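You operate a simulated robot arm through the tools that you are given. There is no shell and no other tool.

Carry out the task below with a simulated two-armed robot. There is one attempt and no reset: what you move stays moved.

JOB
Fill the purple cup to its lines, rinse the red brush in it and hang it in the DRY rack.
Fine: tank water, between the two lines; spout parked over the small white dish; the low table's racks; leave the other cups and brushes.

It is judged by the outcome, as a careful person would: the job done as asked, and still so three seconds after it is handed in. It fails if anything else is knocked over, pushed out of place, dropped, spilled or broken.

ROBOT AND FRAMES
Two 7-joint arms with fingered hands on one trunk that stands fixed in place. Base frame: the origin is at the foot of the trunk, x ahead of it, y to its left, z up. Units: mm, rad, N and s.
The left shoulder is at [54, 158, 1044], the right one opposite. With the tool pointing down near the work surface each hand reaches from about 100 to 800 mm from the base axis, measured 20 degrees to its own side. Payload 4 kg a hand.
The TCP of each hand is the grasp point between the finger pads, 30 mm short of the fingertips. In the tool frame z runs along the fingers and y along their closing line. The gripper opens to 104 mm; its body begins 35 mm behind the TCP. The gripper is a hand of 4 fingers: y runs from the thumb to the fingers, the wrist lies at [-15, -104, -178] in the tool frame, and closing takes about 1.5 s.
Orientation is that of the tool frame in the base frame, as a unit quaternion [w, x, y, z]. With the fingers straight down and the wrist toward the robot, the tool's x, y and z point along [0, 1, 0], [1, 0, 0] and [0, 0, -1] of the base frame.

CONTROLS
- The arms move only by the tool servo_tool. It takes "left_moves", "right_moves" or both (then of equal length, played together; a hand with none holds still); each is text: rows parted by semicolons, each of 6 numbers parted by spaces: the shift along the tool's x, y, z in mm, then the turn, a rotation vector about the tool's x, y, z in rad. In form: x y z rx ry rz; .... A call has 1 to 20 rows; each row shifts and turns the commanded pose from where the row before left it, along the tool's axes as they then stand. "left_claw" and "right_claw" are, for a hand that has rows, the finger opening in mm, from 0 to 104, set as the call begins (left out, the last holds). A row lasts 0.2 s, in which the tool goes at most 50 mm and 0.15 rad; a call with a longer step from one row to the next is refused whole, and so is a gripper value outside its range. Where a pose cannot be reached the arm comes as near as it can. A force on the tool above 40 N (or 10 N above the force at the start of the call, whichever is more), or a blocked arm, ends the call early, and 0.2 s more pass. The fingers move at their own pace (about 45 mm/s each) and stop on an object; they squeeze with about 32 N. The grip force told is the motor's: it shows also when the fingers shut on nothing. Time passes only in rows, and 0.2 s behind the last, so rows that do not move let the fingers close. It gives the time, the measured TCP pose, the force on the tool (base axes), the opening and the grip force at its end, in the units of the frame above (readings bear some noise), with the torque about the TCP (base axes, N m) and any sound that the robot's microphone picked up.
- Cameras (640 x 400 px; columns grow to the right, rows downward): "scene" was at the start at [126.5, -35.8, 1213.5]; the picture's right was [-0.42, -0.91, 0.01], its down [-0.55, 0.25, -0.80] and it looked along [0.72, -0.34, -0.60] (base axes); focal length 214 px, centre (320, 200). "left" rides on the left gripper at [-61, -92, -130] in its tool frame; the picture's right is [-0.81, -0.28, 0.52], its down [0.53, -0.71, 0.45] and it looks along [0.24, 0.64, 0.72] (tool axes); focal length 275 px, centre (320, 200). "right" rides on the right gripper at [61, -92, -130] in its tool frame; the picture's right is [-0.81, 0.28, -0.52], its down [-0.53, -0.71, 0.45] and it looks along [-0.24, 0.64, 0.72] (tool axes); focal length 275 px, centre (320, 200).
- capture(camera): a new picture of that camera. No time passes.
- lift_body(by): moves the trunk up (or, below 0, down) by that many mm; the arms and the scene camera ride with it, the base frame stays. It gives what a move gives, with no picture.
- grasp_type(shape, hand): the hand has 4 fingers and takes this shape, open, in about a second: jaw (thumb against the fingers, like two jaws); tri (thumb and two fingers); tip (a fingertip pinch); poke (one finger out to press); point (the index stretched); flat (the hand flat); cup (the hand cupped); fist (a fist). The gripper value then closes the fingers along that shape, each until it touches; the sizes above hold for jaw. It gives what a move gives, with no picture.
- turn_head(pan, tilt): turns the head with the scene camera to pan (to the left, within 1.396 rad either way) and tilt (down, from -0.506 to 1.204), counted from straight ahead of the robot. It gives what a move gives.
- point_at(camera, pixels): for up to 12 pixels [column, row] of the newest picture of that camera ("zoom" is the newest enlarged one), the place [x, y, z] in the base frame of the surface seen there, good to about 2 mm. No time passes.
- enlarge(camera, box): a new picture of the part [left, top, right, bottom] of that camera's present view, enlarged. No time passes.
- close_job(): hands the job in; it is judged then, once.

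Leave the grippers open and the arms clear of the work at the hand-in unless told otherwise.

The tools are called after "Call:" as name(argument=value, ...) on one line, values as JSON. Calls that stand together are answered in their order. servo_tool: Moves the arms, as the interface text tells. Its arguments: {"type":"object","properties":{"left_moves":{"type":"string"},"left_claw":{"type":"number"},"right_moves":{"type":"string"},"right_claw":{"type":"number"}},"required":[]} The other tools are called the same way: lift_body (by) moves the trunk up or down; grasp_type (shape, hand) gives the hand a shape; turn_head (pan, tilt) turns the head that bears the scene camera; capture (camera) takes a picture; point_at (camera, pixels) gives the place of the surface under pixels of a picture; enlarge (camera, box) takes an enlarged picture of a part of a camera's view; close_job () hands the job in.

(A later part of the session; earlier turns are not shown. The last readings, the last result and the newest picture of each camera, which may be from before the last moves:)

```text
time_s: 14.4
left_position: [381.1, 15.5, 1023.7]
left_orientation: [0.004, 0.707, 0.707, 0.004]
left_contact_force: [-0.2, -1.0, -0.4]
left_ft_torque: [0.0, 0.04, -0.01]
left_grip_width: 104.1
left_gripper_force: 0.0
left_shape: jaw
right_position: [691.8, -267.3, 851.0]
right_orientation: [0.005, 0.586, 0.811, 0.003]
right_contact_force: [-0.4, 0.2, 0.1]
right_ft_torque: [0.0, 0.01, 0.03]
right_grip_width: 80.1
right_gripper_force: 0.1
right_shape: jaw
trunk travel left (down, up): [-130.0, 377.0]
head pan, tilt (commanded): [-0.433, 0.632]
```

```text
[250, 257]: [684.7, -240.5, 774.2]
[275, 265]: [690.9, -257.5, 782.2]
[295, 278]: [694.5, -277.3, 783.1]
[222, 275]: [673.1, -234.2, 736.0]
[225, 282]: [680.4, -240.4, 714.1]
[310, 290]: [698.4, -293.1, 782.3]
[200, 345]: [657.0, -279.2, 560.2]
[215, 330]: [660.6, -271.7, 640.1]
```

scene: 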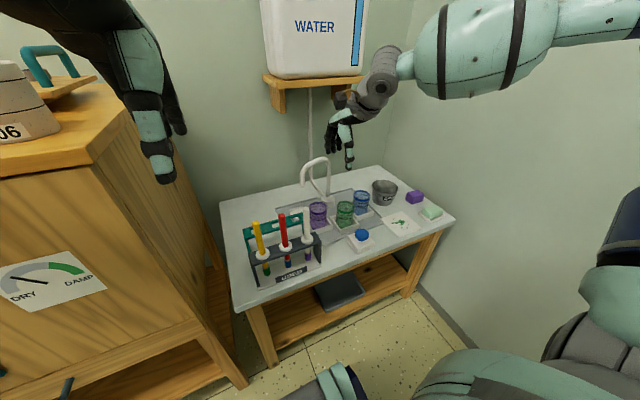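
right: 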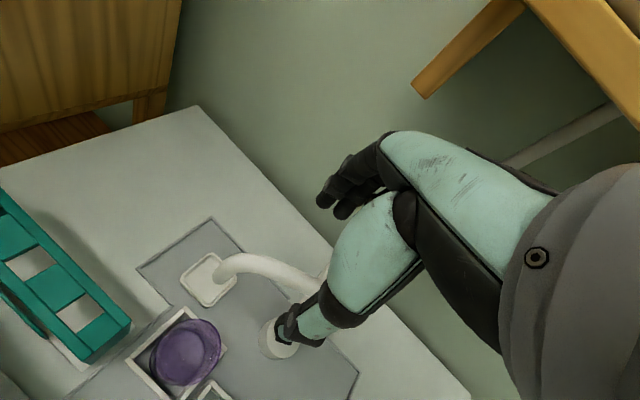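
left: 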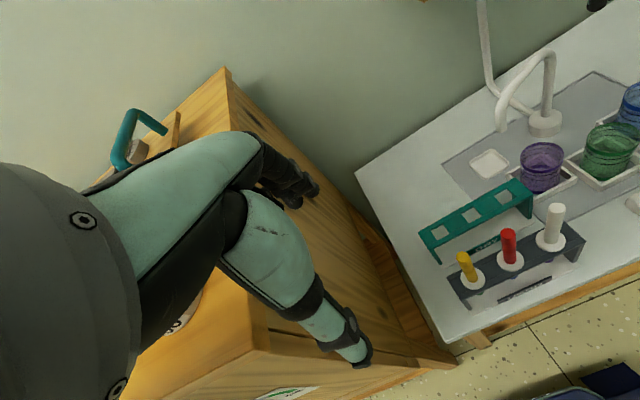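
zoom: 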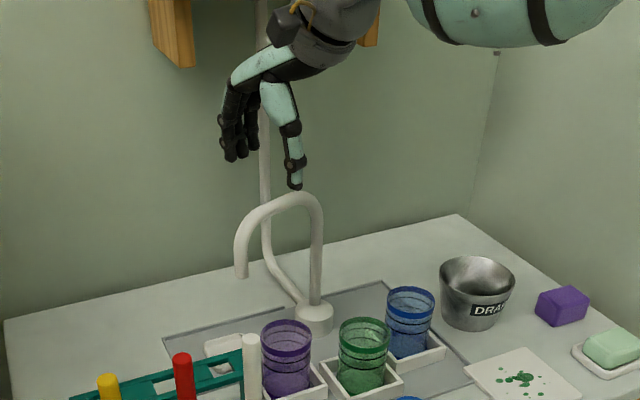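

The tube's top centre passes about (695,−268), within the opening. I'll descend 76 mm around it.

Call:
servo_tool(right_moves="0 0 16 0 0 0; 0 0 16 0 0 0; 0 0 16 0 0 0; 0 0 16 0 0 0; 0 0 12 0 0 0; 0 0 0 0 0 0")

Call:
enlarge(camera="scene", box=[270, 110, 380, 230])

Call:
capture(camera="right")

```text
time_s: 15.8
left_position: [381.5, 14.9, 1022.3]
left_orientation: [0.004, 0.706, 0.708, 0.004]
left_contact_force: [-0.5, 0.3, 1.2]
left_ft_torque: [-0.04, 0.03, -0.02]
left_grip_width: 104.0
left_gripper_force: 0.1
left_shape: jaw
right_position: [690.9, -267.2, 776.2]
right_orientation: [0.005, 0.586, 0.81, 0.002]
right_contact_force: [0.5, 0.8, 0.1]
right_ft_torque: [0.02, -0.04, 0.0]
right_grip_width: 80.3
right_gripper_force: 0.0
right_shape: jaw
trunk travel left (down, up): [-130.0, 377.0]
head pan, tilt (commanded): [-0.433, 0.632]
```

```text
3.33 times, centred on (325, 170) of scene
```

zoom: 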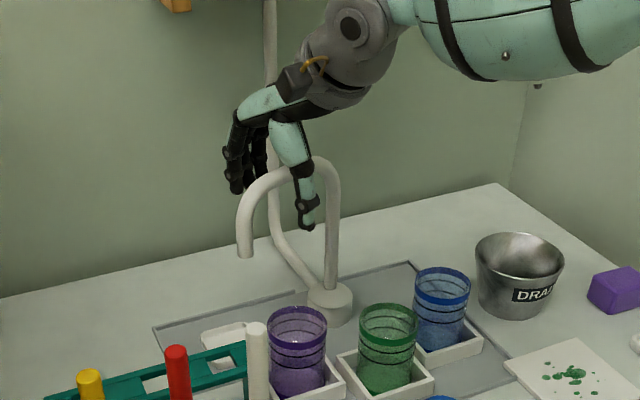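

```text
taken
```

right: 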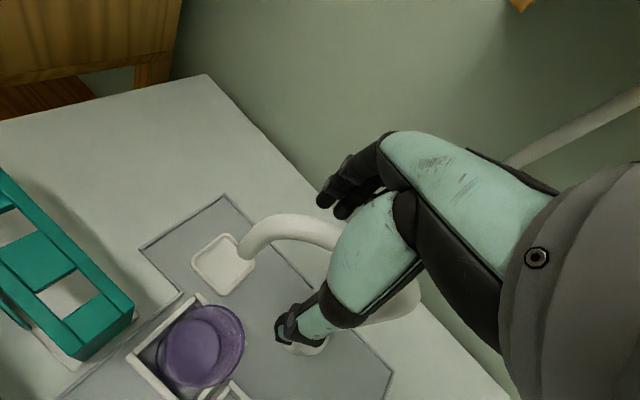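

The tube is between thumb and fingers. I'll close to a loose 26 mm cage around it.

Call:
servo_tool(right_moves="0 0 0 0 0 0; 0 0 0 0 0 0; 0 0 0 0 0 0; 0 0 0 0 0 0; 0 0 0 0 0 0", right_claw=26)

Call:
capture(camera="right")

Call:
enlarge(camera="scene", box=[270, 110, 380, 230])

```text
time_s: 17.0
left_position: [381.3, 16.3, 1024.3]
left_orientation: [0.003, 0.706, 0.708, 0.005]
left_contact_force: [-0.2, -0.2, 0.0]
left_ft_torque: [0.0, 0.03, 0.01]
left_grip_width: 103.9
left_gripper_force: 0.0
left_shape: jaw
right_position: [691.6, -266.9, 776.3]
right_orientation: [0.004, 0.586, 0.81, 0.003]
right_contact_force: [0.1, -0.2, -0.7]
right_ft_torque: [-0.01, -0.02, 0.01]
right_grip_width: 26.2
right_gripper_force: 0.1
right_shape: jaw
trunk travel left (down, up): [-130.0, 377.0]
head pan, tilt (commanded): [-0.433, 0.632]
```

```text
taken
```

right: 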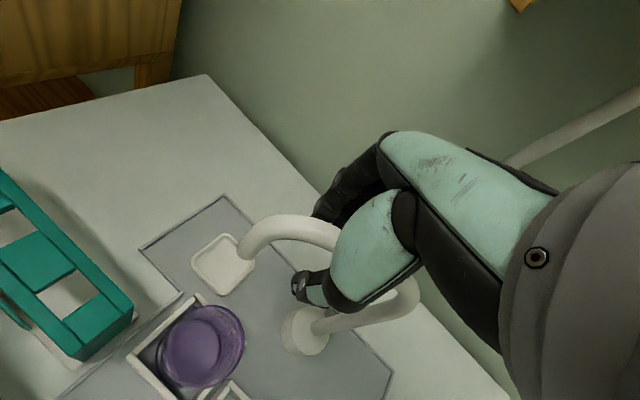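

```text
3.33 times, centred on (325, 170) of scene
```

zoom: 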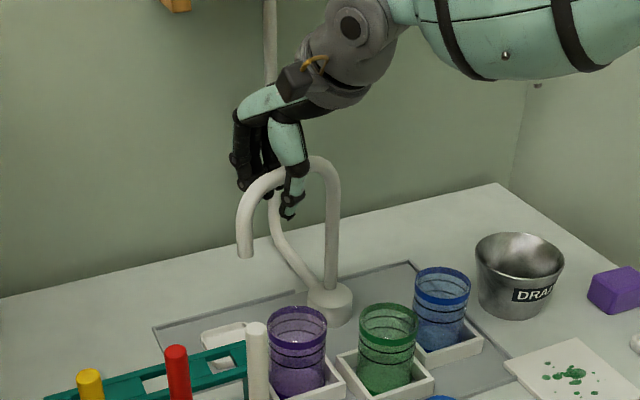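

The tube is caged. I'll swing it about its pivot by 0.47 rad toward the purple cup.

Call:
servo_tool(right_moves="-0.4 -8.1 0 0 0 -0.094; -0.4 -8.1 0 0 0 -0.094; -0.4 -8.1 0 0 0 -0.094; -0.4 -8.1 0 0 0 -0.094; -0.4 -8.1 0 0 0 -0.094; 0 0 0 0 0 0; 0 0 0 0 0 0")

Call:
capture(camera="right")

Call:
enlarge(camera="scene", box=[270, 130, 380, 240])

Call:
capture(camera="left")

```text
time_s: 18.6
left_position: [380.8, 15.2, 1023.8]
left_orientation: [0.004, 0.707, 0.708, 0.005]
left_contact_force: [-1.2, 0.5, 0.2]
left_ft_torque: [-0.01, -0.03, 0.02]
left_grip_width: 104.0
left_gripper_force: 0.0
left_shape: jaw
right_position: [657.2, -289.0, 776.9]
right_orientation: [0.005, 0.382, 0.924, 0.002]
right_contact_force: [0.8, 0.0, -0.8]
right_ft_torque: [0.0, 0.01, -0.01]
right_grip_width: 26.2
right_gripper_force: 0.0
right_shape: jaw
trunk travel left (down, up): [-130.0, 377.0]
head pan, tilt (commanded): [-0.433, 0.632]
```

```text
taken
```

right: 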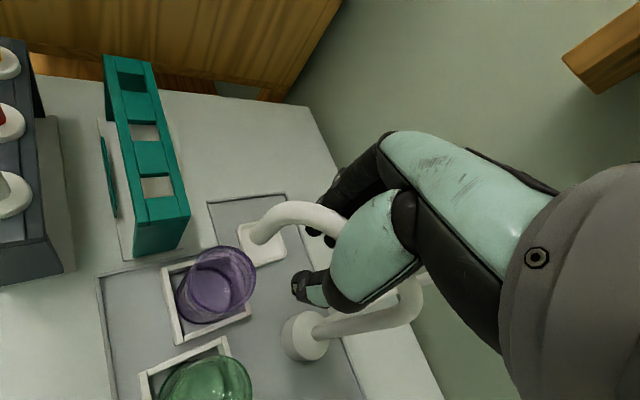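

```text
3.64 times, centred on (325, 185) of scene
```

zoom: 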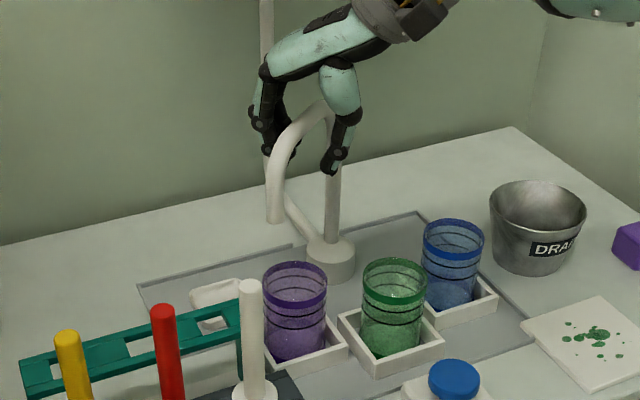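

```text
taken
```

left: 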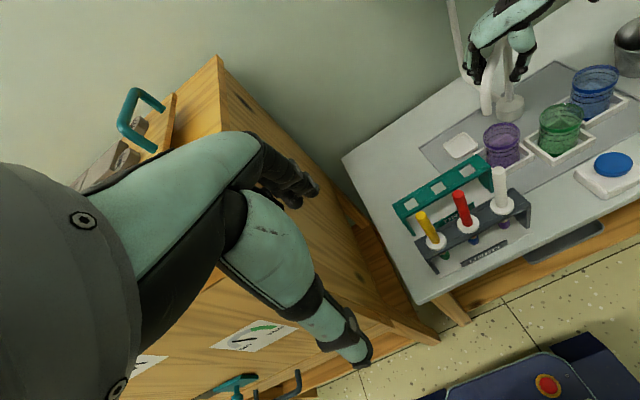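

The spout moved. I'll measure the tip and the purple cup's rim again.

Call:
point_at(camera="zoom", pixels=[[275, 216], [275, 205], [276, 180], [295, 268], [264, 275], [327, 275], [295, 300], [331, 215], [334, 240], [295, 262]])

Call:
point_at(camera="right", pixels=[[258, 240], [262, 215], [290, 205], [320, 212], [218, 248], [255, 275], [205, 260], [232, 310]])

```text
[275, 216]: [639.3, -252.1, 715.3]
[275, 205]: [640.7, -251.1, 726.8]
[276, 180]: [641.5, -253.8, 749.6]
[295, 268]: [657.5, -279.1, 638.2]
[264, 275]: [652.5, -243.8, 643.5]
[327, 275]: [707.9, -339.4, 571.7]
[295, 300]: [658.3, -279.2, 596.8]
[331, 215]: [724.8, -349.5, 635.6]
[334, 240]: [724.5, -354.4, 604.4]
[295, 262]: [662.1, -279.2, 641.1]
```

```text
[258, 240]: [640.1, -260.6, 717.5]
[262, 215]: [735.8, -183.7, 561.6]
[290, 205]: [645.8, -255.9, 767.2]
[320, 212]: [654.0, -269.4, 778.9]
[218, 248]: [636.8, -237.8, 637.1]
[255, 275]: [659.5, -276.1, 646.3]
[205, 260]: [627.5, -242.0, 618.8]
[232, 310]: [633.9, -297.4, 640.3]
```

The tip is near (645,−256) while the cup centre is (635,−267), 15 mm short. I'll swing another 0.12 rad.

Call:
servo_tool(right_moves="-0.2 -5.2 0 0 0 -0.06; -0.2 -5.2 0 0 0 -0.06; 0 0 0 0 0 0; 0 0 0 0 0 0")

Call:
enlarge(camera="scene", box=[270, 130, 380, 240])

Call:
point_at(camera="zoom", pixels=[[279, 222], [280, 210], [285, 190], [272, 210], [290, 210], [268, 215]])

Call:
capture(camera="right")

```text
time_s: 19.6
left_position: [381.6, 14.1, 1023.5]
left_orientation: [0.004, 0.707, 0.708, 0.004]
left_contact_force: [-0.1, 0.6, -0.2]
left_ft_torque: [0.0, -0.02, -0.01]
left_grip_width: 103.7
left_gripper_force: 0.1
left_shape: jaw
right_position: [651.8, -298.4, 774.1]
right_orientation: [0.006, 0.326, 0.945, 0.002]
right_contact_force: [0.1, 0.7, -0.3]
right_ft_torque: [0.03, -0.01, 0.03]
right_grip_width: 26.1
right_gripper_force: 0.0
right_shape: jaw
trunk travel left (down, up): [-130.0, 377.0]
head pan, tilt (commanded): [-0.433, 0.632]
```

```text
3.64 times, centred on (325, 185) of scene
```

zoom: 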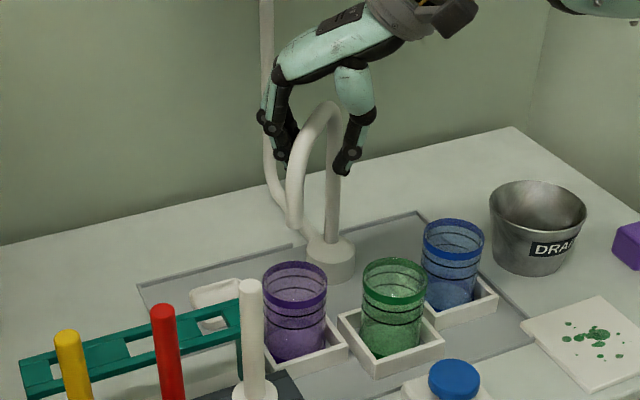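

```text
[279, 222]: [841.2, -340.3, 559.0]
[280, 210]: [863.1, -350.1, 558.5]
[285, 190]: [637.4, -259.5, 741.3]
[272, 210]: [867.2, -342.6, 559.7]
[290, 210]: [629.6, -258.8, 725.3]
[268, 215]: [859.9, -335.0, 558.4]
```

```text
taken
```

right: 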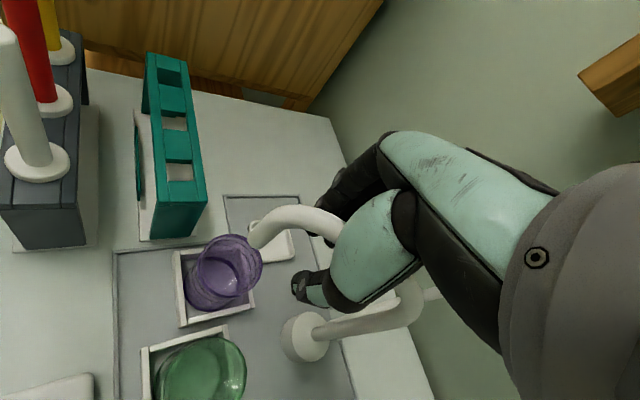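

I'll confirm the tip position once more.

Call:
point_at(camera="zoom", pixels=[[296, 226], [295, 215], [302, 222], [290, 222]])

Call:
point_at(camera="right", pixels=[[257, 243], [250, 238], [265, 240], [258, 225]])

```text
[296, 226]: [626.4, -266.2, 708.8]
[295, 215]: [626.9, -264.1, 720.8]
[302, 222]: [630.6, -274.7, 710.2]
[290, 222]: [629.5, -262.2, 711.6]
```

```text
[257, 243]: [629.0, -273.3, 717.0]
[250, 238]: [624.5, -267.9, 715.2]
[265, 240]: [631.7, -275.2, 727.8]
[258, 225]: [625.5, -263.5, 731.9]
```

The spout tip is over the cup centre, about (632,−269). I'll open the fingers and lift straight up, away from the tube.

Call:
servo_tool(right_moves="0 0 0 0 0 0; 0 0 0 0 0 0; 0 0 0 0 0 0; 0 0 -5 0 0 0; 0 0 -20 0 0 0; 0 0 -25 0 0 0; 0 0 -25 0 0 0; 0 0 -15 0 0 0; 0 0 0 0 0 0", right_claw=56)

Call:
enlarge(camera="scene", box=[260, 110, 400, 260])

```text
time_s: 21.6
left_position: [381.1, 14.7, 1024.1]
left_orientation: [0.004, 0.707, 0.707, 0.005]
left_contact_force: [0.4, -0.3, -0.3]
left_ft_torque: [-0.01, 0.0, 0.04]
left_grip_width: 104.0
left_gripper_force: 0.2
left_shape: jaw
right_position: [650.7, -297.2, 865.3]
right_orientation: [0.005, 0.325, 0.946, 0.002]
right_contact_force: [-0.3, -0.1, -0.4]
right_ft_torque: [0.0, -0.01, -0.01]
right_grip_width: 55.5
right_gripper_force: 0.1
right_shape: jaw
trunk travel left (down, up): [-130.0, 377.0]
head pan, tilt (commanded): [-0.433, 0.632]
```

```text
2.67 times, centred on (330, 185) of scene
```

zoom: 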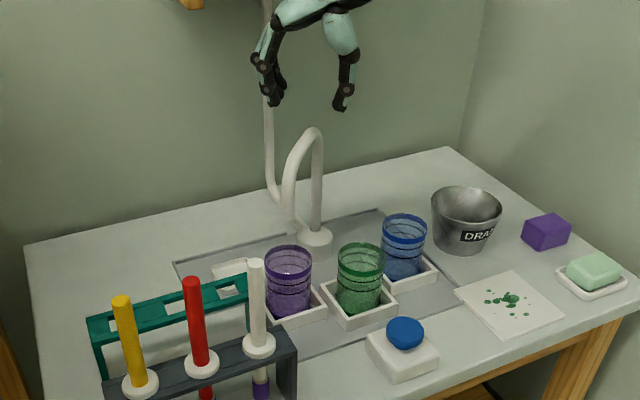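

The hand is clear and the spout stayed. I'll measure its tip and the button cap.

Call:
point_at(camera="zoom", pixels=[[290, 222], [290, 200], [296, 224], [404, 322], [388, 330], [422, 330], [404, 345], [405, 318], [370, 335], [438, 350], [400, 380], [290, 250]])

Call:
capture(camera="left")

Call:
enlarge(camera="left", box=[420, 40, 640, 200])

```text
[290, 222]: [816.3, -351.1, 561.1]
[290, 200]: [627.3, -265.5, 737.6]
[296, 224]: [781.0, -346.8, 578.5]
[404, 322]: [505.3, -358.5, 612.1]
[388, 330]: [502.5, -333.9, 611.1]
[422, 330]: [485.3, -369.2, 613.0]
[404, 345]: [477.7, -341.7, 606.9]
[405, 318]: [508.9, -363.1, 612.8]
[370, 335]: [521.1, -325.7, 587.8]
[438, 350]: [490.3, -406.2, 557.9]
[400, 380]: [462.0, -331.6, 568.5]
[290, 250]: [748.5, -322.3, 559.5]
```

```text
taken
```

left: 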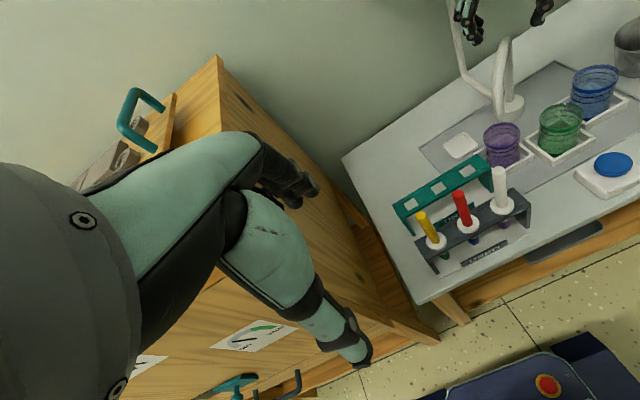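

```text
2.50 times, centred on (530, 120) of left
```

zoom: 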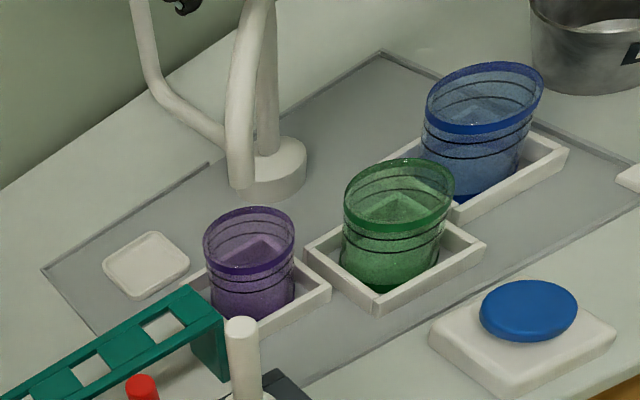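

The button cap centre is (492,−353), top z≈613. I'll turn the hand back to the standard heading, close the fingers, and move to hover above it.

Call:
servo_tool(right_moves="0 0 0 0 0 0.15; 0 0 0 0 0 0.15; 0 0 0 0 0 0.15; 0 0 0 0 0 0.15; 0 0 0 0 0 0.15; 0 0 0 0 0 0.15; -7 -20 9 0 0 0; -7 -20 9 0 0 0; -7 -20 9 0 0 0; -7 -20 9 0 0 0; -7 -20 9 0 0 0; -7 -20 9 0 0 0; -7 -20 9 0 0 0; -7 -19 9 0 0 0; 0 0 0 0 0 0", right_claw=0)

Call:
capture(camera="scene")

Call:
capture(camera="right")

```text
time_s: 24.8
left_position: [380.4, 15.6, 1023.3]
left_orientation: [0.005, 0.706, 0.708, 0.004]
left_contact_force: [-0.1, -0.8, -0.4]
left_ft_torque: [0.0, 0.02, 0.02]
left_grip_width: 103.9
left_gripper_force: 0.1
left_shape: jaw
right_position: [492.6, -353.2, 792.3]
right_orientation: [0.004, 0.704, 0.71, 0.003]
right_contact_force: [-1.2, 0.9, 0.0]
right_ft_torque: [-0.03, -0.02, 0.01]
right_grip_width: 0.1
right_gripper_force: 32.0
right_shape: jaw
trunk travel left (down, up): [-130.0, 377.0]
head pan, tilt (commanded): [-0.433, 0.632]
```

```text
taken
```

scene: 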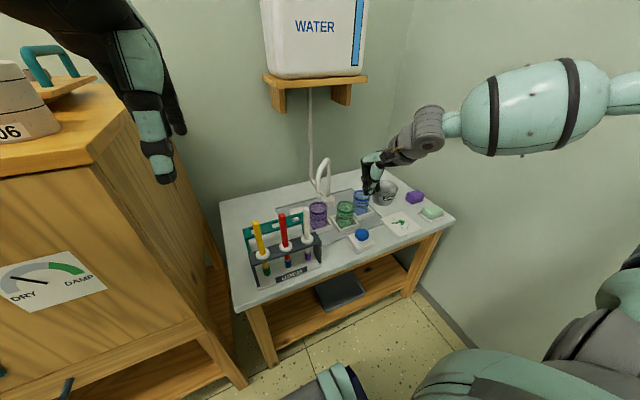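

```text
taken
```

right: 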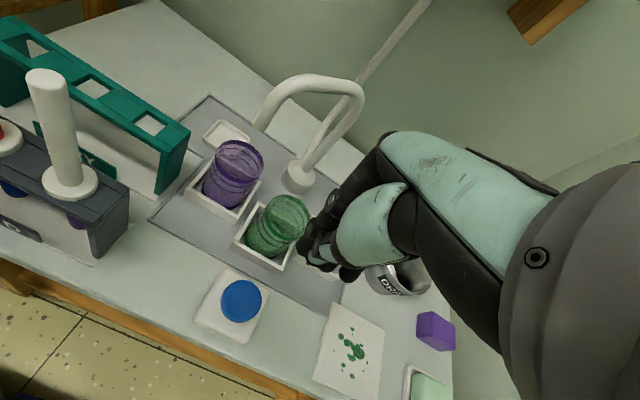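

I'm above the button. I'll measure where the closed fingertips are, so they hit the cap's middle.

Call:
enlarge(camera="scene", box=[330, 130, 450, 250])

Call:
point_at(camera="zoom", pixels=[[238, 200], [245, 195], [225, 185], [255, 205], [228, 165], [215, 170], [235, 160], [200, 368], [245, 180]])

Call:
enlarge(camera="right", box=[260, 180, 400, 300])

Call:
point_at(camera="zoom", pixels=[[240, 265], [225, 235], [250, 290], [290, 300], [390, 320], [270, 240], [330, 310]])

```text
3.33 times, centred on (390, 190) of scene
```

zoom: 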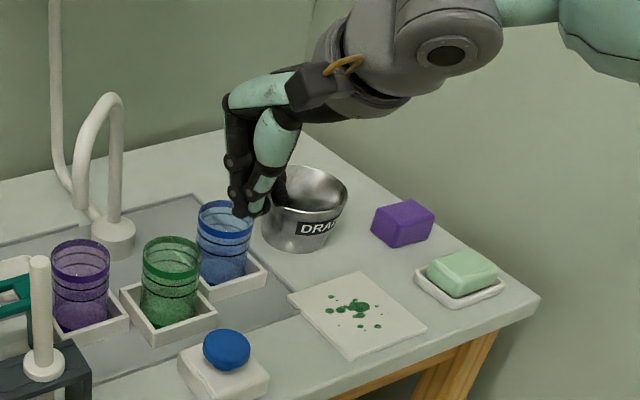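

```text
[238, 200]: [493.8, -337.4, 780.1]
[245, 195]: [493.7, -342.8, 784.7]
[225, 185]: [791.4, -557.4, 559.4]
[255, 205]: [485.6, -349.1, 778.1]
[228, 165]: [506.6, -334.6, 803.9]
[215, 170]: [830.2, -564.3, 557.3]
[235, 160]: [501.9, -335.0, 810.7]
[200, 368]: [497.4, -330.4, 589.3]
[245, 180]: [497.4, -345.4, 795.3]
```

```text
3.33 times, centred on (330, 240) of right
```

zoom: 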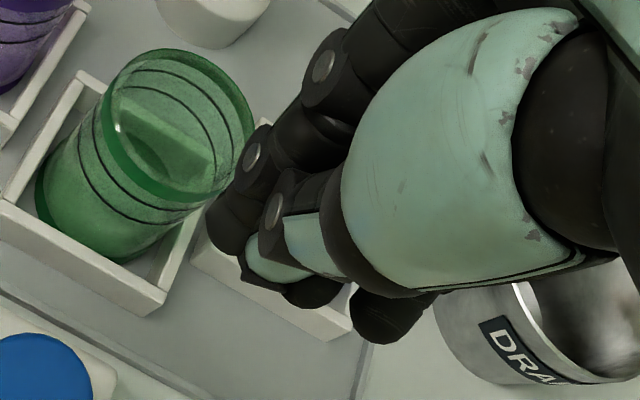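

```text
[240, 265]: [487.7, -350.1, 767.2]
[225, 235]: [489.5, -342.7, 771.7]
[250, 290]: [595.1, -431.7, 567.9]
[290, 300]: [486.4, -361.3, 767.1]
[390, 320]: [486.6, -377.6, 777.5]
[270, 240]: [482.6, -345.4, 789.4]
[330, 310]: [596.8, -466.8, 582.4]
```

The fingertips are about 29 mm below the TCP and over the cap. I'll descend to about 10 mm above the cap.

Call:
servo_tool(right_moves="0 0 20 0 0 0; 0 0 20 0 0 0; 0 0 20 0 0 0; 0 0 20 0 0 0; 0 0 20 0 0 0; 0 0 20 0 0 0; 0 0 10 0 0 0; 0 0 6 0 0 0; 0 0 0 0 0 0")

Call:
enlarge(camera="scene", box=[290, 150, 430, 280])

```text
time_s: 26.8
left_position: [382.0, 15.5, 1023.5]
left_orientation: [0.004, 0.707, 0.707, 0.004]
left_contact_force: [0.6, -0.4, 0.4]
left_ft_torque: [0.0, 0.0, 0.02]
left_grip_width: 103.8
left_gripper_force: 0.1
left_shape: jaw
right_position: [493.8, -354.8, 654.4]
right_orientation: [0.004, 0.705, 0.709, 0.004]
right_contact_force: [-0.5, 0.3, 0.4]
right_ft_torque: [-0.01, 0.02, -0.01]
right_grip_width: 0.0
right_gripper_force: 32.4
right_shape: jaw
trunk travel left (down, up): [-130.0, 377.0]
head pan, tilt (commanded): [-0.433, 0.632]
```

```text
3.08 times, centred on (360, 215) of scene
```

zoom: 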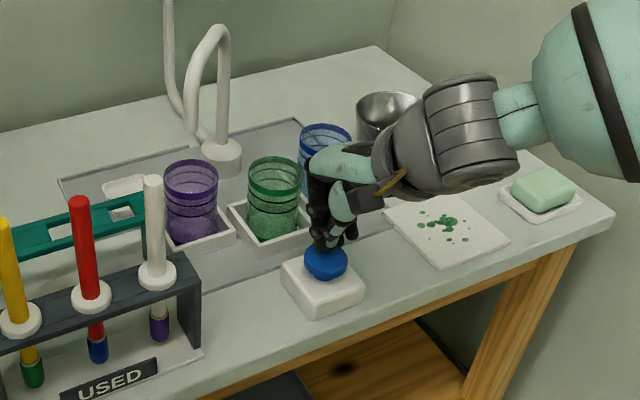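

I'm about 10 mm above the cap. I'll ease down 12 mm to find contact.

Call:
servo_tool(right_moves="0 0 4 0 0 0; 0 0 4 0 0 0; 0 0 3 0 0 0")

Call:
enlarge(camera="scene", box=[290, 150, 390, 280])

```text
time_s: 27.6
left_position: [380.6, 14.3, 1023.8]
left_orientation: [0.004, 0.707, 0.707, 0.004]
left_contact_force: [0.5, 0.3, 0.1]
left_ft_torque: [-0.01, -0.01, -0.02]
left_grip_width: 103.9
left_gripper_force: 0.2
left_shape: jaw
right_position: [492.3, -353.1, 645.2]
right_orientation: [0.004, 0.705, 0.709, 0.004]
right_contact_force: [-0.7, -1.4, 1.9]
right_ft_torque: [-0.02, 0.02, 0.0]
right_grip_width: 0.0
right_gripper_force: 31.3
right_shape: jaw
trunk travel left (down, up): [-130.0, 377.0]
head pan, tilt (commanded): [-0.433, 0.632]
```

```text
3.08 times, centred on (340, 215) of scene
```

zoom: 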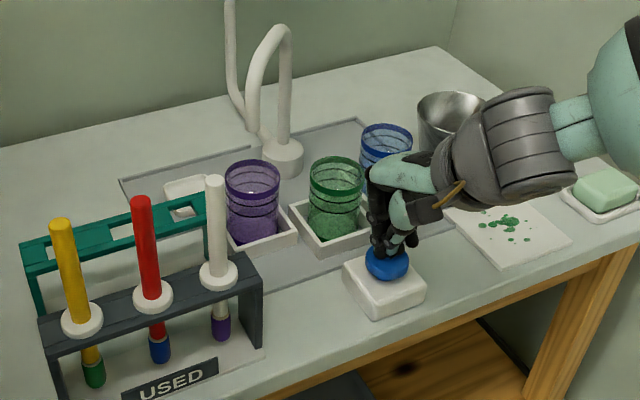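

Contact begins, with about 2 N upward. I'll press 3 mm and look.

Call:
servo_tool(right_moves="0 0 3 0 0 0")

Call:
enlarge(camera="scene", box=[290, 150, 390, 280])

```text
time_s: 28.0
left_position: [380.7, 14.9, 1023.5]
left_orientation: [0.005, 0.707, 0.708, 0.004]
left_contact_force: [-0.6, 1.0, 0.9]
left_ft_torque: [-0.01, 0.01, 0.0]
left_grip_width: 104.0
left_gripper_force: 0.1
left_shape: jaw
right_position: [493.7, -353.4, 642.5]
right_orientation: [0.005, 0.704, 0.71, 0.004]
right_contact_force: [0.0, -1.0, 2.8]
right_ft_torque: [-0.01, 0.02, -0.01]
right_grip_width: 0.3
right_gripper_force: 32.3
right_shape: jaw
trunk travel left (down, up): [-130.0, 377.0]
head pan, tilt (commanded): [-0.433, 0.632]
```

```text
3.08 times, centred on (340, 215) of scene
```

zoom: 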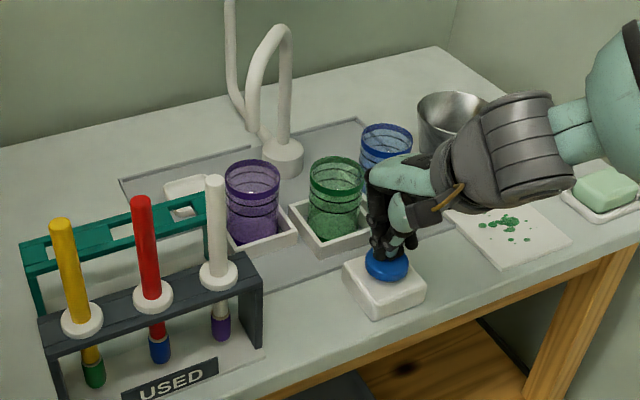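

The cap is giving way with about 3 N. No stream yet, so I'll press 2 mm further.

Call:
servo_tool(right_moves="0 0 2 0 0 0")

Call:
enlarge(camera="scene", box=[290, 150, 390, 280])

```text
time_s: 28.4
left_position: [380.8, 15.3, 1024.5]
left_orientation: [0.004, 0.706, 0.708, 0.004]
left_contact_force: [-1.4, 0.5, -0.1]
left_ft_torque: [0.03, -0.01, 0.04]
left_grip_width: 103.9
left_gripper_force: 0.0
left_shape: jaw
right_position: [493.9, -354.1, 638.3]
right_orientation: [0.005, 0.704, 0.71, 0.005]
right_contact_force: [-0.9, -1.2, 3.4]
right_ft_torque: [-0.08, 0.02, -0.01]
right_grip_width: 0.1
right_gripper_force: 31.8
right_shape: jaw
trunk travel left (down, up): [-130.0, 377.0]
head pan, tilt (commanded): [-0.433, 0.632]
heard: click
```

```text
3.08 times, centred on (340, 215) of scene
```

zoom: 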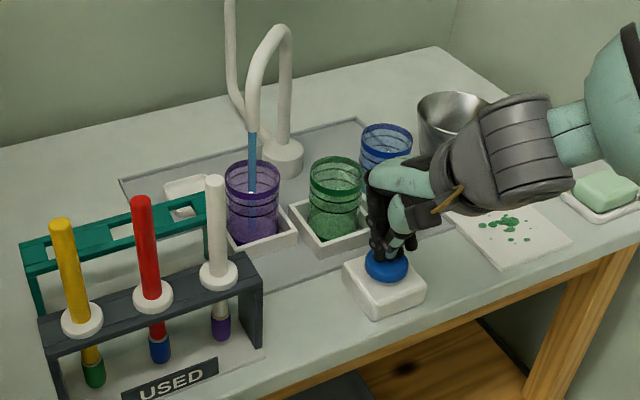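

A click, and a blue stream now falls from the spout into the purple cup. I'll hold a short while and check the level.

Call:
servo_tool(right_moves="0 0 0 0 0 0; 0 0 0 0 0 0")

Call:
enlarge(camera="scene", box=[300, 180, 340, 240])

```text
time_s: 29.0
left_position: [381.1, 15.0, 1024.2]
left_orientation: [0.004, 0.707, 0.707, 0.005]
left_contact_force: [0.1, 0.8, -0.5]
left_ft_torque: [-0.02, 0.02, 0.01]
left_grip_width: 104.0
left_gripper_force: 0.0
left_shape: jaw
right_position: [493.6, -352.7, 639.8]
right_orientation: [0.004, 0.705, 0.709, 0.004]
right_contact_force: [0.0, -0.5, 3.0]
right_ft_torque: [-0.05, -0.05, 0.0]
right_grip_width: 0.0
right_gripper_force: 32.6
right_shape: jaw
trunk travel left (down, up): [-130.0, 377.0]
head pan, tilt (commanded): [-0.433, 0.632]
```

```text
6.67 times, centred on (320, 210) of scene
```

zoom: 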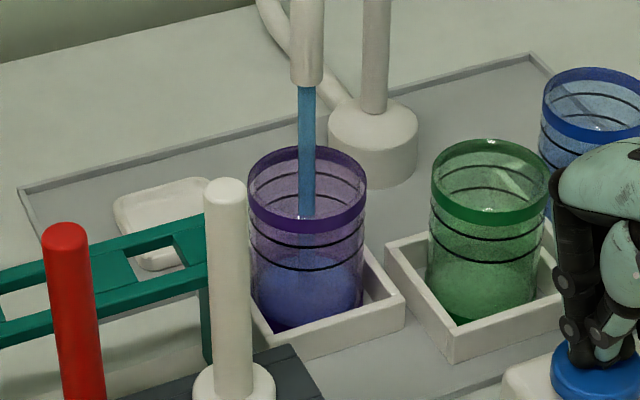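

The stream lands in the cup's middle. I'll hold another 0.6 s and check the level again.

Call:
servo_tool(right_moves="0 0 0 0 0 0; 0 0 0 0 0 0")

Call:
enlarge(camera="scene", box=[308, 200, 334, 238])

Call:
enlarge(camera="left", box=[470, 110, 540, 180])

```text
time_s: 29.6
left_position: [380.5, 14.7, 1023.3]
left_orientation: [0.004, 0.707, 0.708, 0.004]
left_contact_force: [-0.9, 0.7, 0.4]
left_ft_torque: [0.01, 0.03, -0.02]
left_grip_width: 103.9
left_gripper_force: 0.0
left_shape: jaw
right_position: [493.1, -353.5, 639.2]
right_orientation: [0.004, 0.704, 0.71, 0.005]
right_contact_force: [-1.1, -0.6, 4.1]
right_ft_torque: [-0.03, -0.03, 0.01]
right_grip_width: 0.0
right_gripper_force: 32.4
right_shape: jaw
trunk travel left (down, up): [-130.0, 377.0]
head pan, tilt (commanded): [-0.433, 0.632]
```

```text
10.53 times, centred on (321, 219) of scene
```

zoom: 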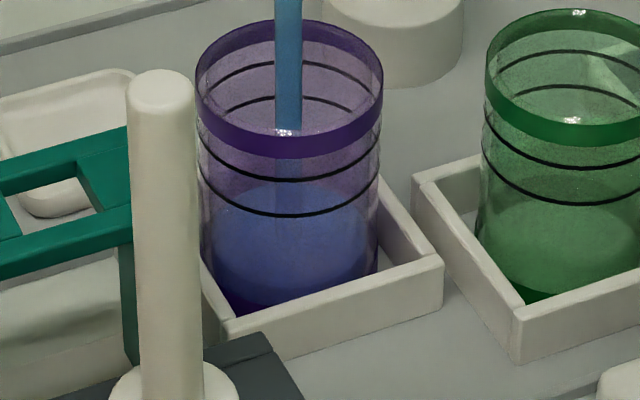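

```text
5.71 times, centred on (505, 145) of left
```

zoom: 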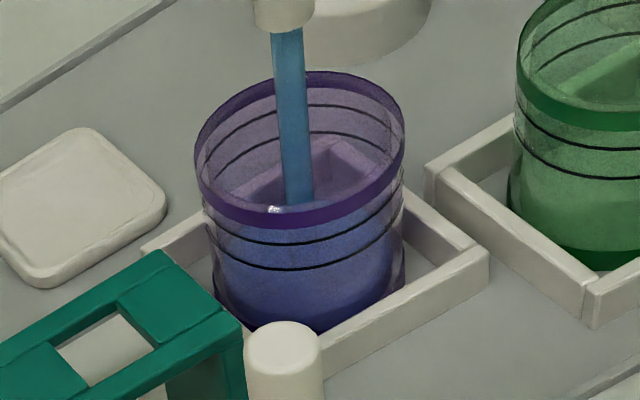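

The water surface shows as a blue ellipse, still low in the cup. I'll try measuring the surface height directly.

Call:
enlarge(camera="scene", box=[308, 200, 334, 238])

Call:
point_at(camera="zoom", pixels=[[240, 200], [340, 205], [330, 250], [250, 250], [225, 225], [300, 240], [350, 230]])

```text
10.53 times, centred on (321, 219) of scene
```

zoom: 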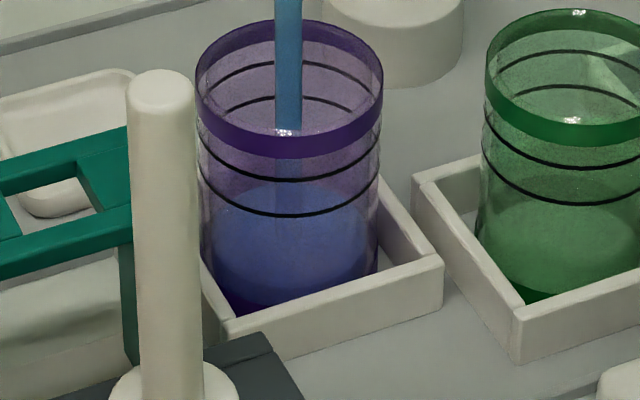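

```text
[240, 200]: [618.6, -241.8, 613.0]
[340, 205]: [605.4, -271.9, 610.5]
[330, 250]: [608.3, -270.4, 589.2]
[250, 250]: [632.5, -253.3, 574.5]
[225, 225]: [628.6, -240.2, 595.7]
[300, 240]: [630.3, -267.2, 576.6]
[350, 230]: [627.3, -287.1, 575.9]
```

The water level is about z=575.7 after about 1.3 s, so the rate is roughly 8 mm/s. I'll hold 1.8 s more and measure again to get the true rate.

Call:
servo_tool(right_moves="0 0 0 0 0 0; 0 0 0 0 0 0; 0 0 0 0 0 0; 0 0 0 0 0 0; 0 0 0 0 0 0; 0 0 0 0 0 0; 0 0 0 0 0 0; 0 0 0 0 0 0")

Call:
enlarge(camera="scene", box=[308, 200, 334, 238])

Call:
point_at(camera="zoom", pixels=[[250, 190], [330, 190], [320, 205], [250, 205], [240, 230], [300, 240], [350, 200], [260, 165], [320, 165], [340, 225]])

```text
time_s: 31.4
left_position: [381.5, 14.5, 1023.6]
left_orientation: [0.005, 0.706, 0.708, 0.004]
left_contact_force: [0.3, 0.0, 0.3]
left_ft_torque: [0.04, -0.01, -0.01]
left_grip_width: 104.0
left_gripper_force: 0.1
left_shape: jaw
right_position: [494.1, -353.6, 639.5]
right_orientation: [0.004, 0.704, 0.71, 0.004]
right_contact_force: [0.4, -0.7, 3.9]
right_ft_torque: [-0.03, -0.02, 0.0]
right_grip_width: 0.0
right_gripper_force: 31.8
right_shape: jaw
trunk travel left (down, up): [-130.0, 377.0]
head pan, tilt (commanded): [-0.433, 0.632]
```

```text
10.53 times, centred on (321, 219) of scene
```

zoom: 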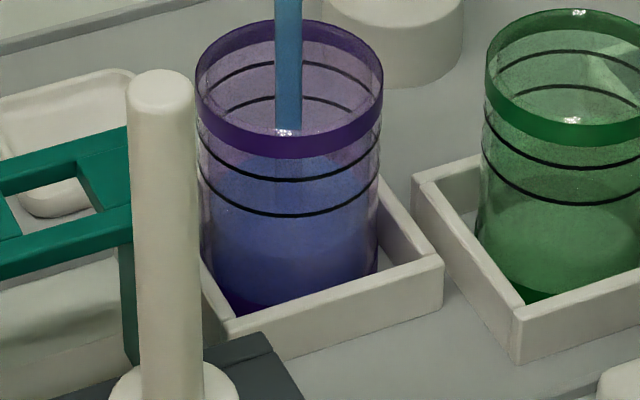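

```text
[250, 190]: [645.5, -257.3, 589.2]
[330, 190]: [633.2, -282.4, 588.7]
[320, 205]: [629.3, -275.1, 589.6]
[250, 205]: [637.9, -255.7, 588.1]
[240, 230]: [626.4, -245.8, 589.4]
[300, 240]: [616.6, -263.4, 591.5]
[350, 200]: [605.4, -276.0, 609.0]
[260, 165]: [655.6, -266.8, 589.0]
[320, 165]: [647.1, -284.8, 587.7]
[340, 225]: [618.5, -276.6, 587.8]
```

The level is z≈589 at 31.4 s, a rate of 7.4 mm/s. I'll hold 2.4 s more (to about 607), then release and see whether the flow stops.

Call:
servo_tool(right_moves="0 0 0 0 0 0; 0 0 0 0 0 0; 0 0 0 0 0 0; 0 0 0 0 0 0; 0 0 0 0 0 0; 0 0 0 0 0 0; 0 0 0 0 0 0; 0 0 0 0 0 0; 0 0 0 0 0 0; 0 0 0 0 0 0; 0 0 0 0 0 0")

Call:
enlarge(camera="scene", box=[308, 200, 334, 238])

Call:
point_at(camera="zoom", pixels=[[250, 140], [330, 140], [320, 130], [250, 160], [240, 190], [300, 165], [350, 160], [260, 120], [330, 165], [340, 175]])

```text
time_s: 33.8
left_position: [381.5, 14.4, 1023.2]
left_orientation: [0.004, 0.706, 0.708, 0.005]
left_contact_force: [-0.3, 0.3, -0.3]
left_ft_torque: [-0.01, -0.01, -0.02]
left_grip_width: 103.8
left_gripper_force: 0.0
left_shape: jaw
right_position: [494.0, -353.9, 639.2]
right_orientation: [0.004, 0.705, 0.709, 0.004]
right_contact_force: [-0.2, -1.7, 2.9]
right_ft_torque: [-0.07, -0.02, 0.04]
right_grip_width: 0.0
right_gripper_force: 31.7
right_shape: jaw
trunk travel left (down, up): [-130.0, 377.0]
head pan, tilt (commanded): [-0.433, 0.632]
```

```text
10.53 times, centred on (321, 219) of scene
```

zoom: 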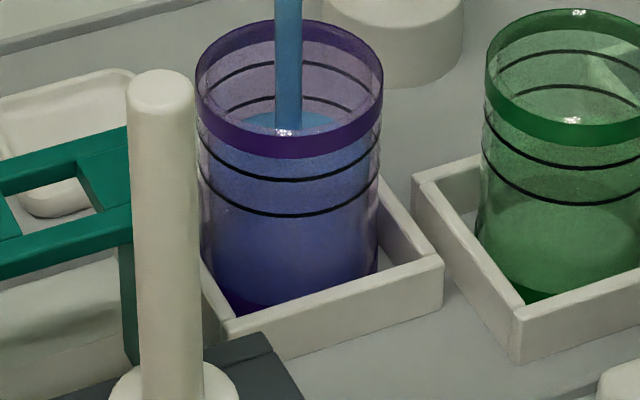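

```text
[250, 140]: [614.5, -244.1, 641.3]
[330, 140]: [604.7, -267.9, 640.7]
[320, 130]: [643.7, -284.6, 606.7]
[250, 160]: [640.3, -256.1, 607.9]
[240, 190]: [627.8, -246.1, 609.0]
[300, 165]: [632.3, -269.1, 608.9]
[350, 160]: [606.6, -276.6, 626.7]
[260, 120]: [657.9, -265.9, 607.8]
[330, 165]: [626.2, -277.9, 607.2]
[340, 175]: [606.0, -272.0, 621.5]
```

The level is z≈608 and rising 7.9 mm/s. I'll release the button now and watch whether the stream stops, leaving margin to top up.

Call:
servo_tool(right_moves="0 0 -8 0 0 0")

Call:
enlarge(camera="scene", box=[308, 200, 334, 238])

Call:
point_at(camera="zoom", pixels=[[320, 130], [250, 160], [240, 190], [300, 165], [260, 120], [330, 165]])

```text
time_s: 34.2
left_position: [381.8, 14.7, 1023.7]
left_orientation: [0.004, 0.707, 0.708, 0.005]
left_contact_force: [0.0, 1.0, 0.5]
left_ft_torque: [0.01, 0.02, 0.01]
left_grip_width: 103.7
left_gripper_force: 0.0
left_shape: jaw
right_position: [493.1, -354.3, 646.2]
right_orientation: [0.003, 0.704, 0.71, 0.004]
right_contact_force: [0.8, 0.0, 0.6]
right_ft_torque: [0.01, 0.04, -0.04]
right_grip_width: 0.3
right_gripper_force: 32.3
right_shape: jaw
trunk travel left (down, up): [-130.0, 377.0]
head pan, tilt (commanded): [-0.433, 0.632]
```

```text
10.53 times, centred on (321, 219) of scene
```

zoom: 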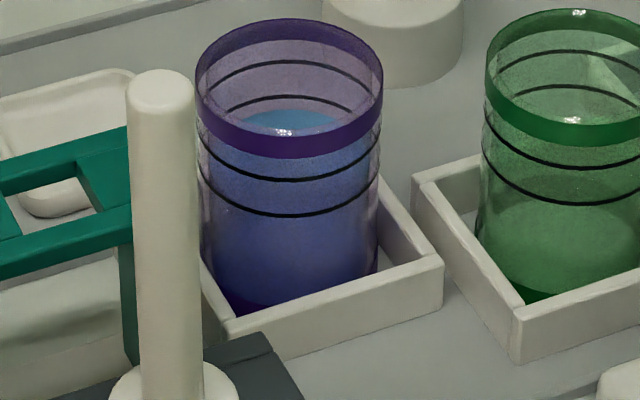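

```text
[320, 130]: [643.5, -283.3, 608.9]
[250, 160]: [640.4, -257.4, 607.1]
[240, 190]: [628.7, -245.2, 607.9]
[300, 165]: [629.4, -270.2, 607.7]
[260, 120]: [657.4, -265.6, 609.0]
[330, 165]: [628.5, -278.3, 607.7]
```

The flow stops at release, and the level is z≈608, just under the lower line. I'll press again for about 1.2 s of flow to reach about 618.

Call:
servo_tool(right_moves="0 0 8 0 0 0; 0 0 0 0 0 0; 0 0 0 0 0 0; 0 0 0 0 0 0; 0 0 0 0 0 0")

Call:
enlarge(camera="scene", box=[308, 200, 334, 238])

Call:
point_at(camera="zoom", pixels=[[320, 115], [250, 160], [240, 190], [300, 165], [260, 115], [330, 165], [245, 105], [335, 105]])

```text
time_s: 35.4
left_position: [381.7, 15.5, 1022.5]
left_orientation: [0.004, 0.707, 0.707, 0.005]
left_contact_force: [0.7, 0.3, 0.2]
left_ft_torque: [0.0, 0.02, -0.02]
left_grip_width: 104.1
left_gripper_force: 0.1
left_shape: jaw
right_position: [493.4, -353.9, 639.4]
right_orientation: [0.004, 0.705, 0.709, 0.005]
right_contact_force: [0.3, -1.1, 3.6]
right_ft_torque: [-0.05, 0.01, 0.0]
right_grip_width: 0.0
right_gripper_force: 31.7
right_shape: jaw
trunk travel left (down, up): [-130.0, 377.0]
head pan, tilt (commanded): [-0.433, 0.632]
heard: click
```

```text
10.53 times, centred on (321, 219) of scene
```

zoom: 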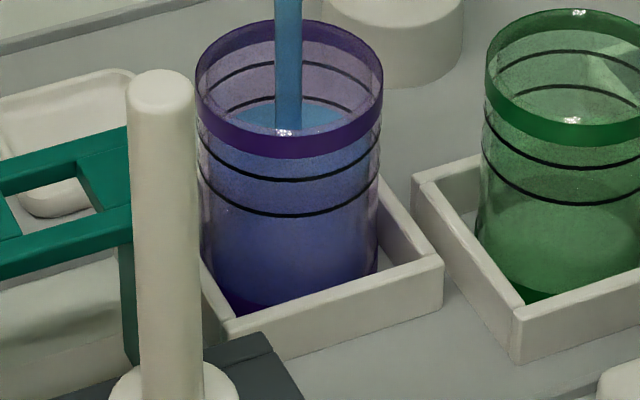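

```text
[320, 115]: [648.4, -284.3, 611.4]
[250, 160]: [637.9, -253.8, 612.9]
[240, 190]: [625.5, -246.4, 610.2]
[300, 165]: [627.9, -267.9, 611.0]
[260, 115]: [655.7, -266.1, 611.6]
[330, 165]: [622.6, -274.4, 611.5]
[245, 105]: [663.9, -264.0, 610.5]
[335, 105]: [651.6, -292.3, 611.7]
```

The flow restarted a bit later than expected, and the level is z≈611.4, right at the lower line. I'll hold 0.8 s more.

Call:
servo_tool(right_moves="0 0 0 0 0 0; 0 0 0 0 0 0; 0 0 0 0 0 0")

Call:
enlarge(camera="scene", box=[308, 200, 334, 238])

Call:
point_at(camera="zoom", pixels=[[320, 115], [250, 160], [240, 190], [300, 165], [260, 100], [330, 165], [245, 105], [335, 105]])

```text
time_s: 36.2
left_position: [380.8, 14.1, 1022.2]
left_orientation: [0.005, 0.706, 0.708, 0.004]
left_contact_force: [0.0, -0.1, 0.4]
left_ft_torque: [0.04, -0.04, -0.01]
left_grip_width: 103.8
left_gripper_force: 0.1
left_shape: jaw
right_position: [492.6, -353.9, 639.8]
right_orientation: [0.004, 0.705, 0.709, 0.005]
right_contact_force: [0.2, -0.8, 3.4]
right_ft_torque: [-0.07, -0.02, 0.04]
right_grip_width: 0.0
right_gripper_force: 31.5
right_shape: jaw
trunk travel left (down, up): [-130.0, 377.0]
head pan, tilt (commanded): [-0.433, 0.632]
```

```text
10.53 times, centred on (321, 219) of scene
```

zoom: 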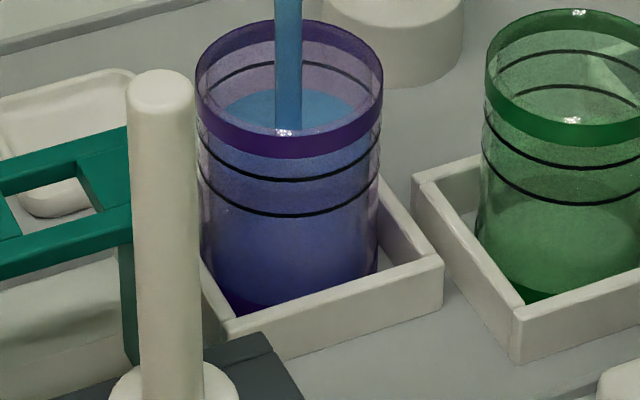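

```text
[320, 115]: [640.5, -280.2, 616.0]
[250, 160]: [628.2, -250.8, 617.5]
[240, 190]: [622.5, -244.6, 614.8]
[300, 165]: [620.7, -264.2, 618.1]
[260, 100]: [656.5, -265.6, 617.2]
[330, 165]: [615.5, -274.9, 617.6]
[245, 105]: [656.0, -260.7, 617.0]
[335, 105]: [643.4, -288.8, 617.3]
```

The level is z≈617, between the lines (611 and 626). I'll release now and rise clear of the button.

Call:
servo_tool(right_moves="0 0 -10 0 0 0; 0 0 -15 0 0 0; 0 0 -20 0 0 0")

Call:
enlarge(camera="scene", box=[308, 200, 334, 238])

Call:
point_at(camera="zoom", pixels=[[320, 115], [250, 160], [285, 100], [300, 165], [260, 100], [330, 165], [245, 105], [335, 105]])

```text
time_s: 37.0
left_position: [380.7, 14.7, 1023.8]
left_orientation: [0.004, 0.707, 0.707, 0.004]
left_contact_force: [1.0, -0.1, 0.2]
left_ft_torque: [-0.01, 0.0, 0.03]
left_grip_width: 104.0
left_gripper_force: 0.1
left_shape: jaw
right_position: [493.0, -353.3, 684.9]
right_orientation: [0.005, 0.704, 0.71, 0.004]
right_contact_force: [0.6, 0.4, 0.5]
right_ft_torque: [0.01, 0.02, 0.03]
right_grip_width: 0.0
right_gripper_force: 32.3
right_shape: jaw
trunk travel left (down, up): [-130.0, 377.0]
head pan, tilt (commanded): [-0.433, 0.632]
```

```text
10.53 times, centred on (321, 219) of scene
```

zoom: 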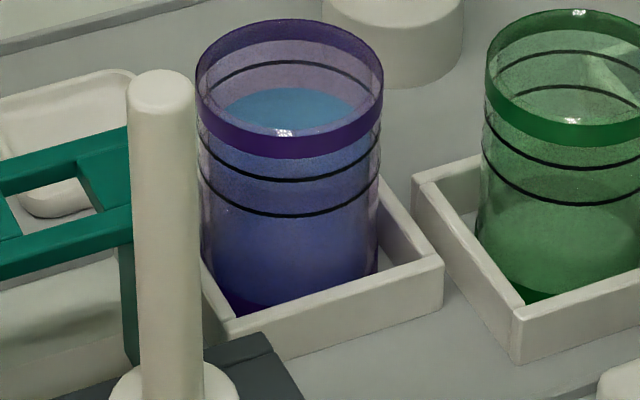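

```text
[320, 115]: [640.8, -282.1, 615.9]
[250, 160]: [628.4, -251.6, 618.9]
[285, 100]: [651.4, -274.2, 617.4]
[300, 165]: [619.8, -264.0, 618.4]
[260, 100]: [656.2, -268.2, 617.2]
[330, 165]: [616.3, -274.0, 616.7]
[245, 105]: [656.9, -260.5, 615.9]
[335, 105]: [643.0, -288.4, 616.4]
```

The level holds at z≈617 with no stream. Now I'll take the hand back over the spout arm to swing it to the dish: up, across, then turn −0.9 rad with the fingers opening.

Call:
servo_tool(right_moves="0 0 -25 0 0 0; 0 0 -25 0 0 0; 0 0 -25 0 0 0; 0 0 -25 0 0 0; 7 20 -10 0 0 0; 7 20 -10 0 0 0; 7 20 -10 0 0 0; 7 20 -10 0 0 0; 7 20 -10 0 0 0; 7 20 -10 0 0 0; 7 20 -10 0 0 0; 7 18 -10 0 0 0; 0 0 0 0 0 -0.15; 0 0 0 0 0 -0.15; 0 0 0 0 0 -0.15; 0 0 0 0 0 -0.15; 0 0 0 0 0 -0.15; 0 0 0 0 0 -0.15; 0 0 0 0 0 0", right_claw=60)

Call:
enlarge(camera="scene", box=[260, 110, 400, 260])

Call:
capture(camera="right")

```text
time_s: 41.0
left_position: [381.3, 14.9, 1024.2]
left_orientation: [0.005, 0.706, 0.708, 0.005]
left_contact_force: [0.2, 0.6, 0.5]
left_ft_torque: [-0.02, 0.0, -0.03]
left_grip_width: 103.7
left_gripper_force: 0.2
left_shape: jaw
right_position: [648.6, -295.6, 867.3]
right_orientation: [0.006, 0.325, 0.946, 0.002]
right_contact_force: [0.7, -0.3, 0.3]
right_ft_torque: [0.01, -0.01, 0.0]
right_grip_width: 59.8
right_gripper_force: 0.2
right_shape: jaw
trunk travel left (down, up): [-130.0, 377.0]
head pan, tilt (commanded): [-0.433, 0.632]
```

```text
2.67 times, centred on (330, 185) of scene
```

zoom: 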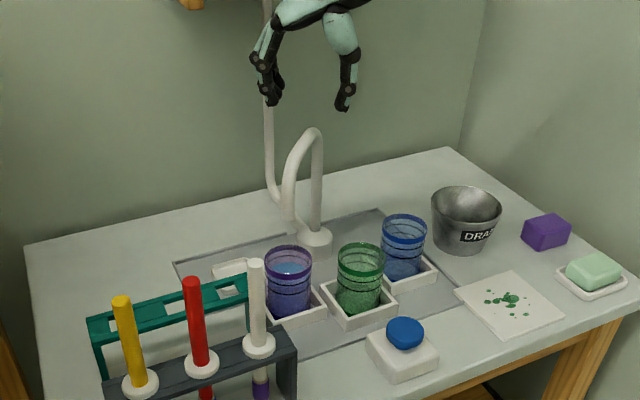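

```text
taken
```

right: 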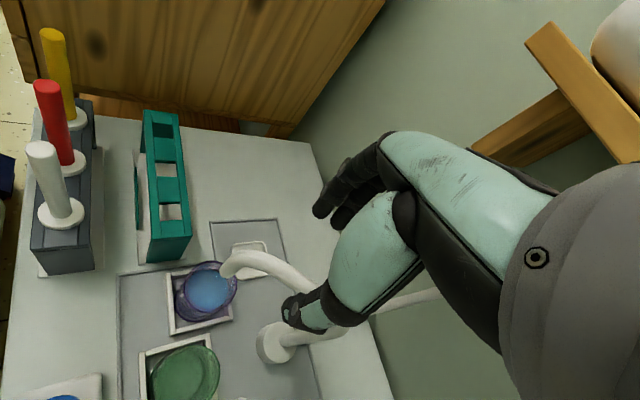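

The hand is back above the spout arm at (649,−296,867). I'll check the tube centre line, then descend.

Call:
point_at(camera="right", pixels=[[255, 258], [275, 265], [295, 275], [310, 285], [230, 262], [228, 275]])

```text
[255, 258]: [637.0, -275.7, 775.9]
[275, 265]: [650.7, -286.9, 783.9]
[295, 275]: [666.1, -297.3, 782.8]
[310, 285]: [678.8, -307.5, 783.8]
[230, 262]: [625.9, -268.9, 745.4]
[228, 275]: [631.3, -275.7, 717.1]
```

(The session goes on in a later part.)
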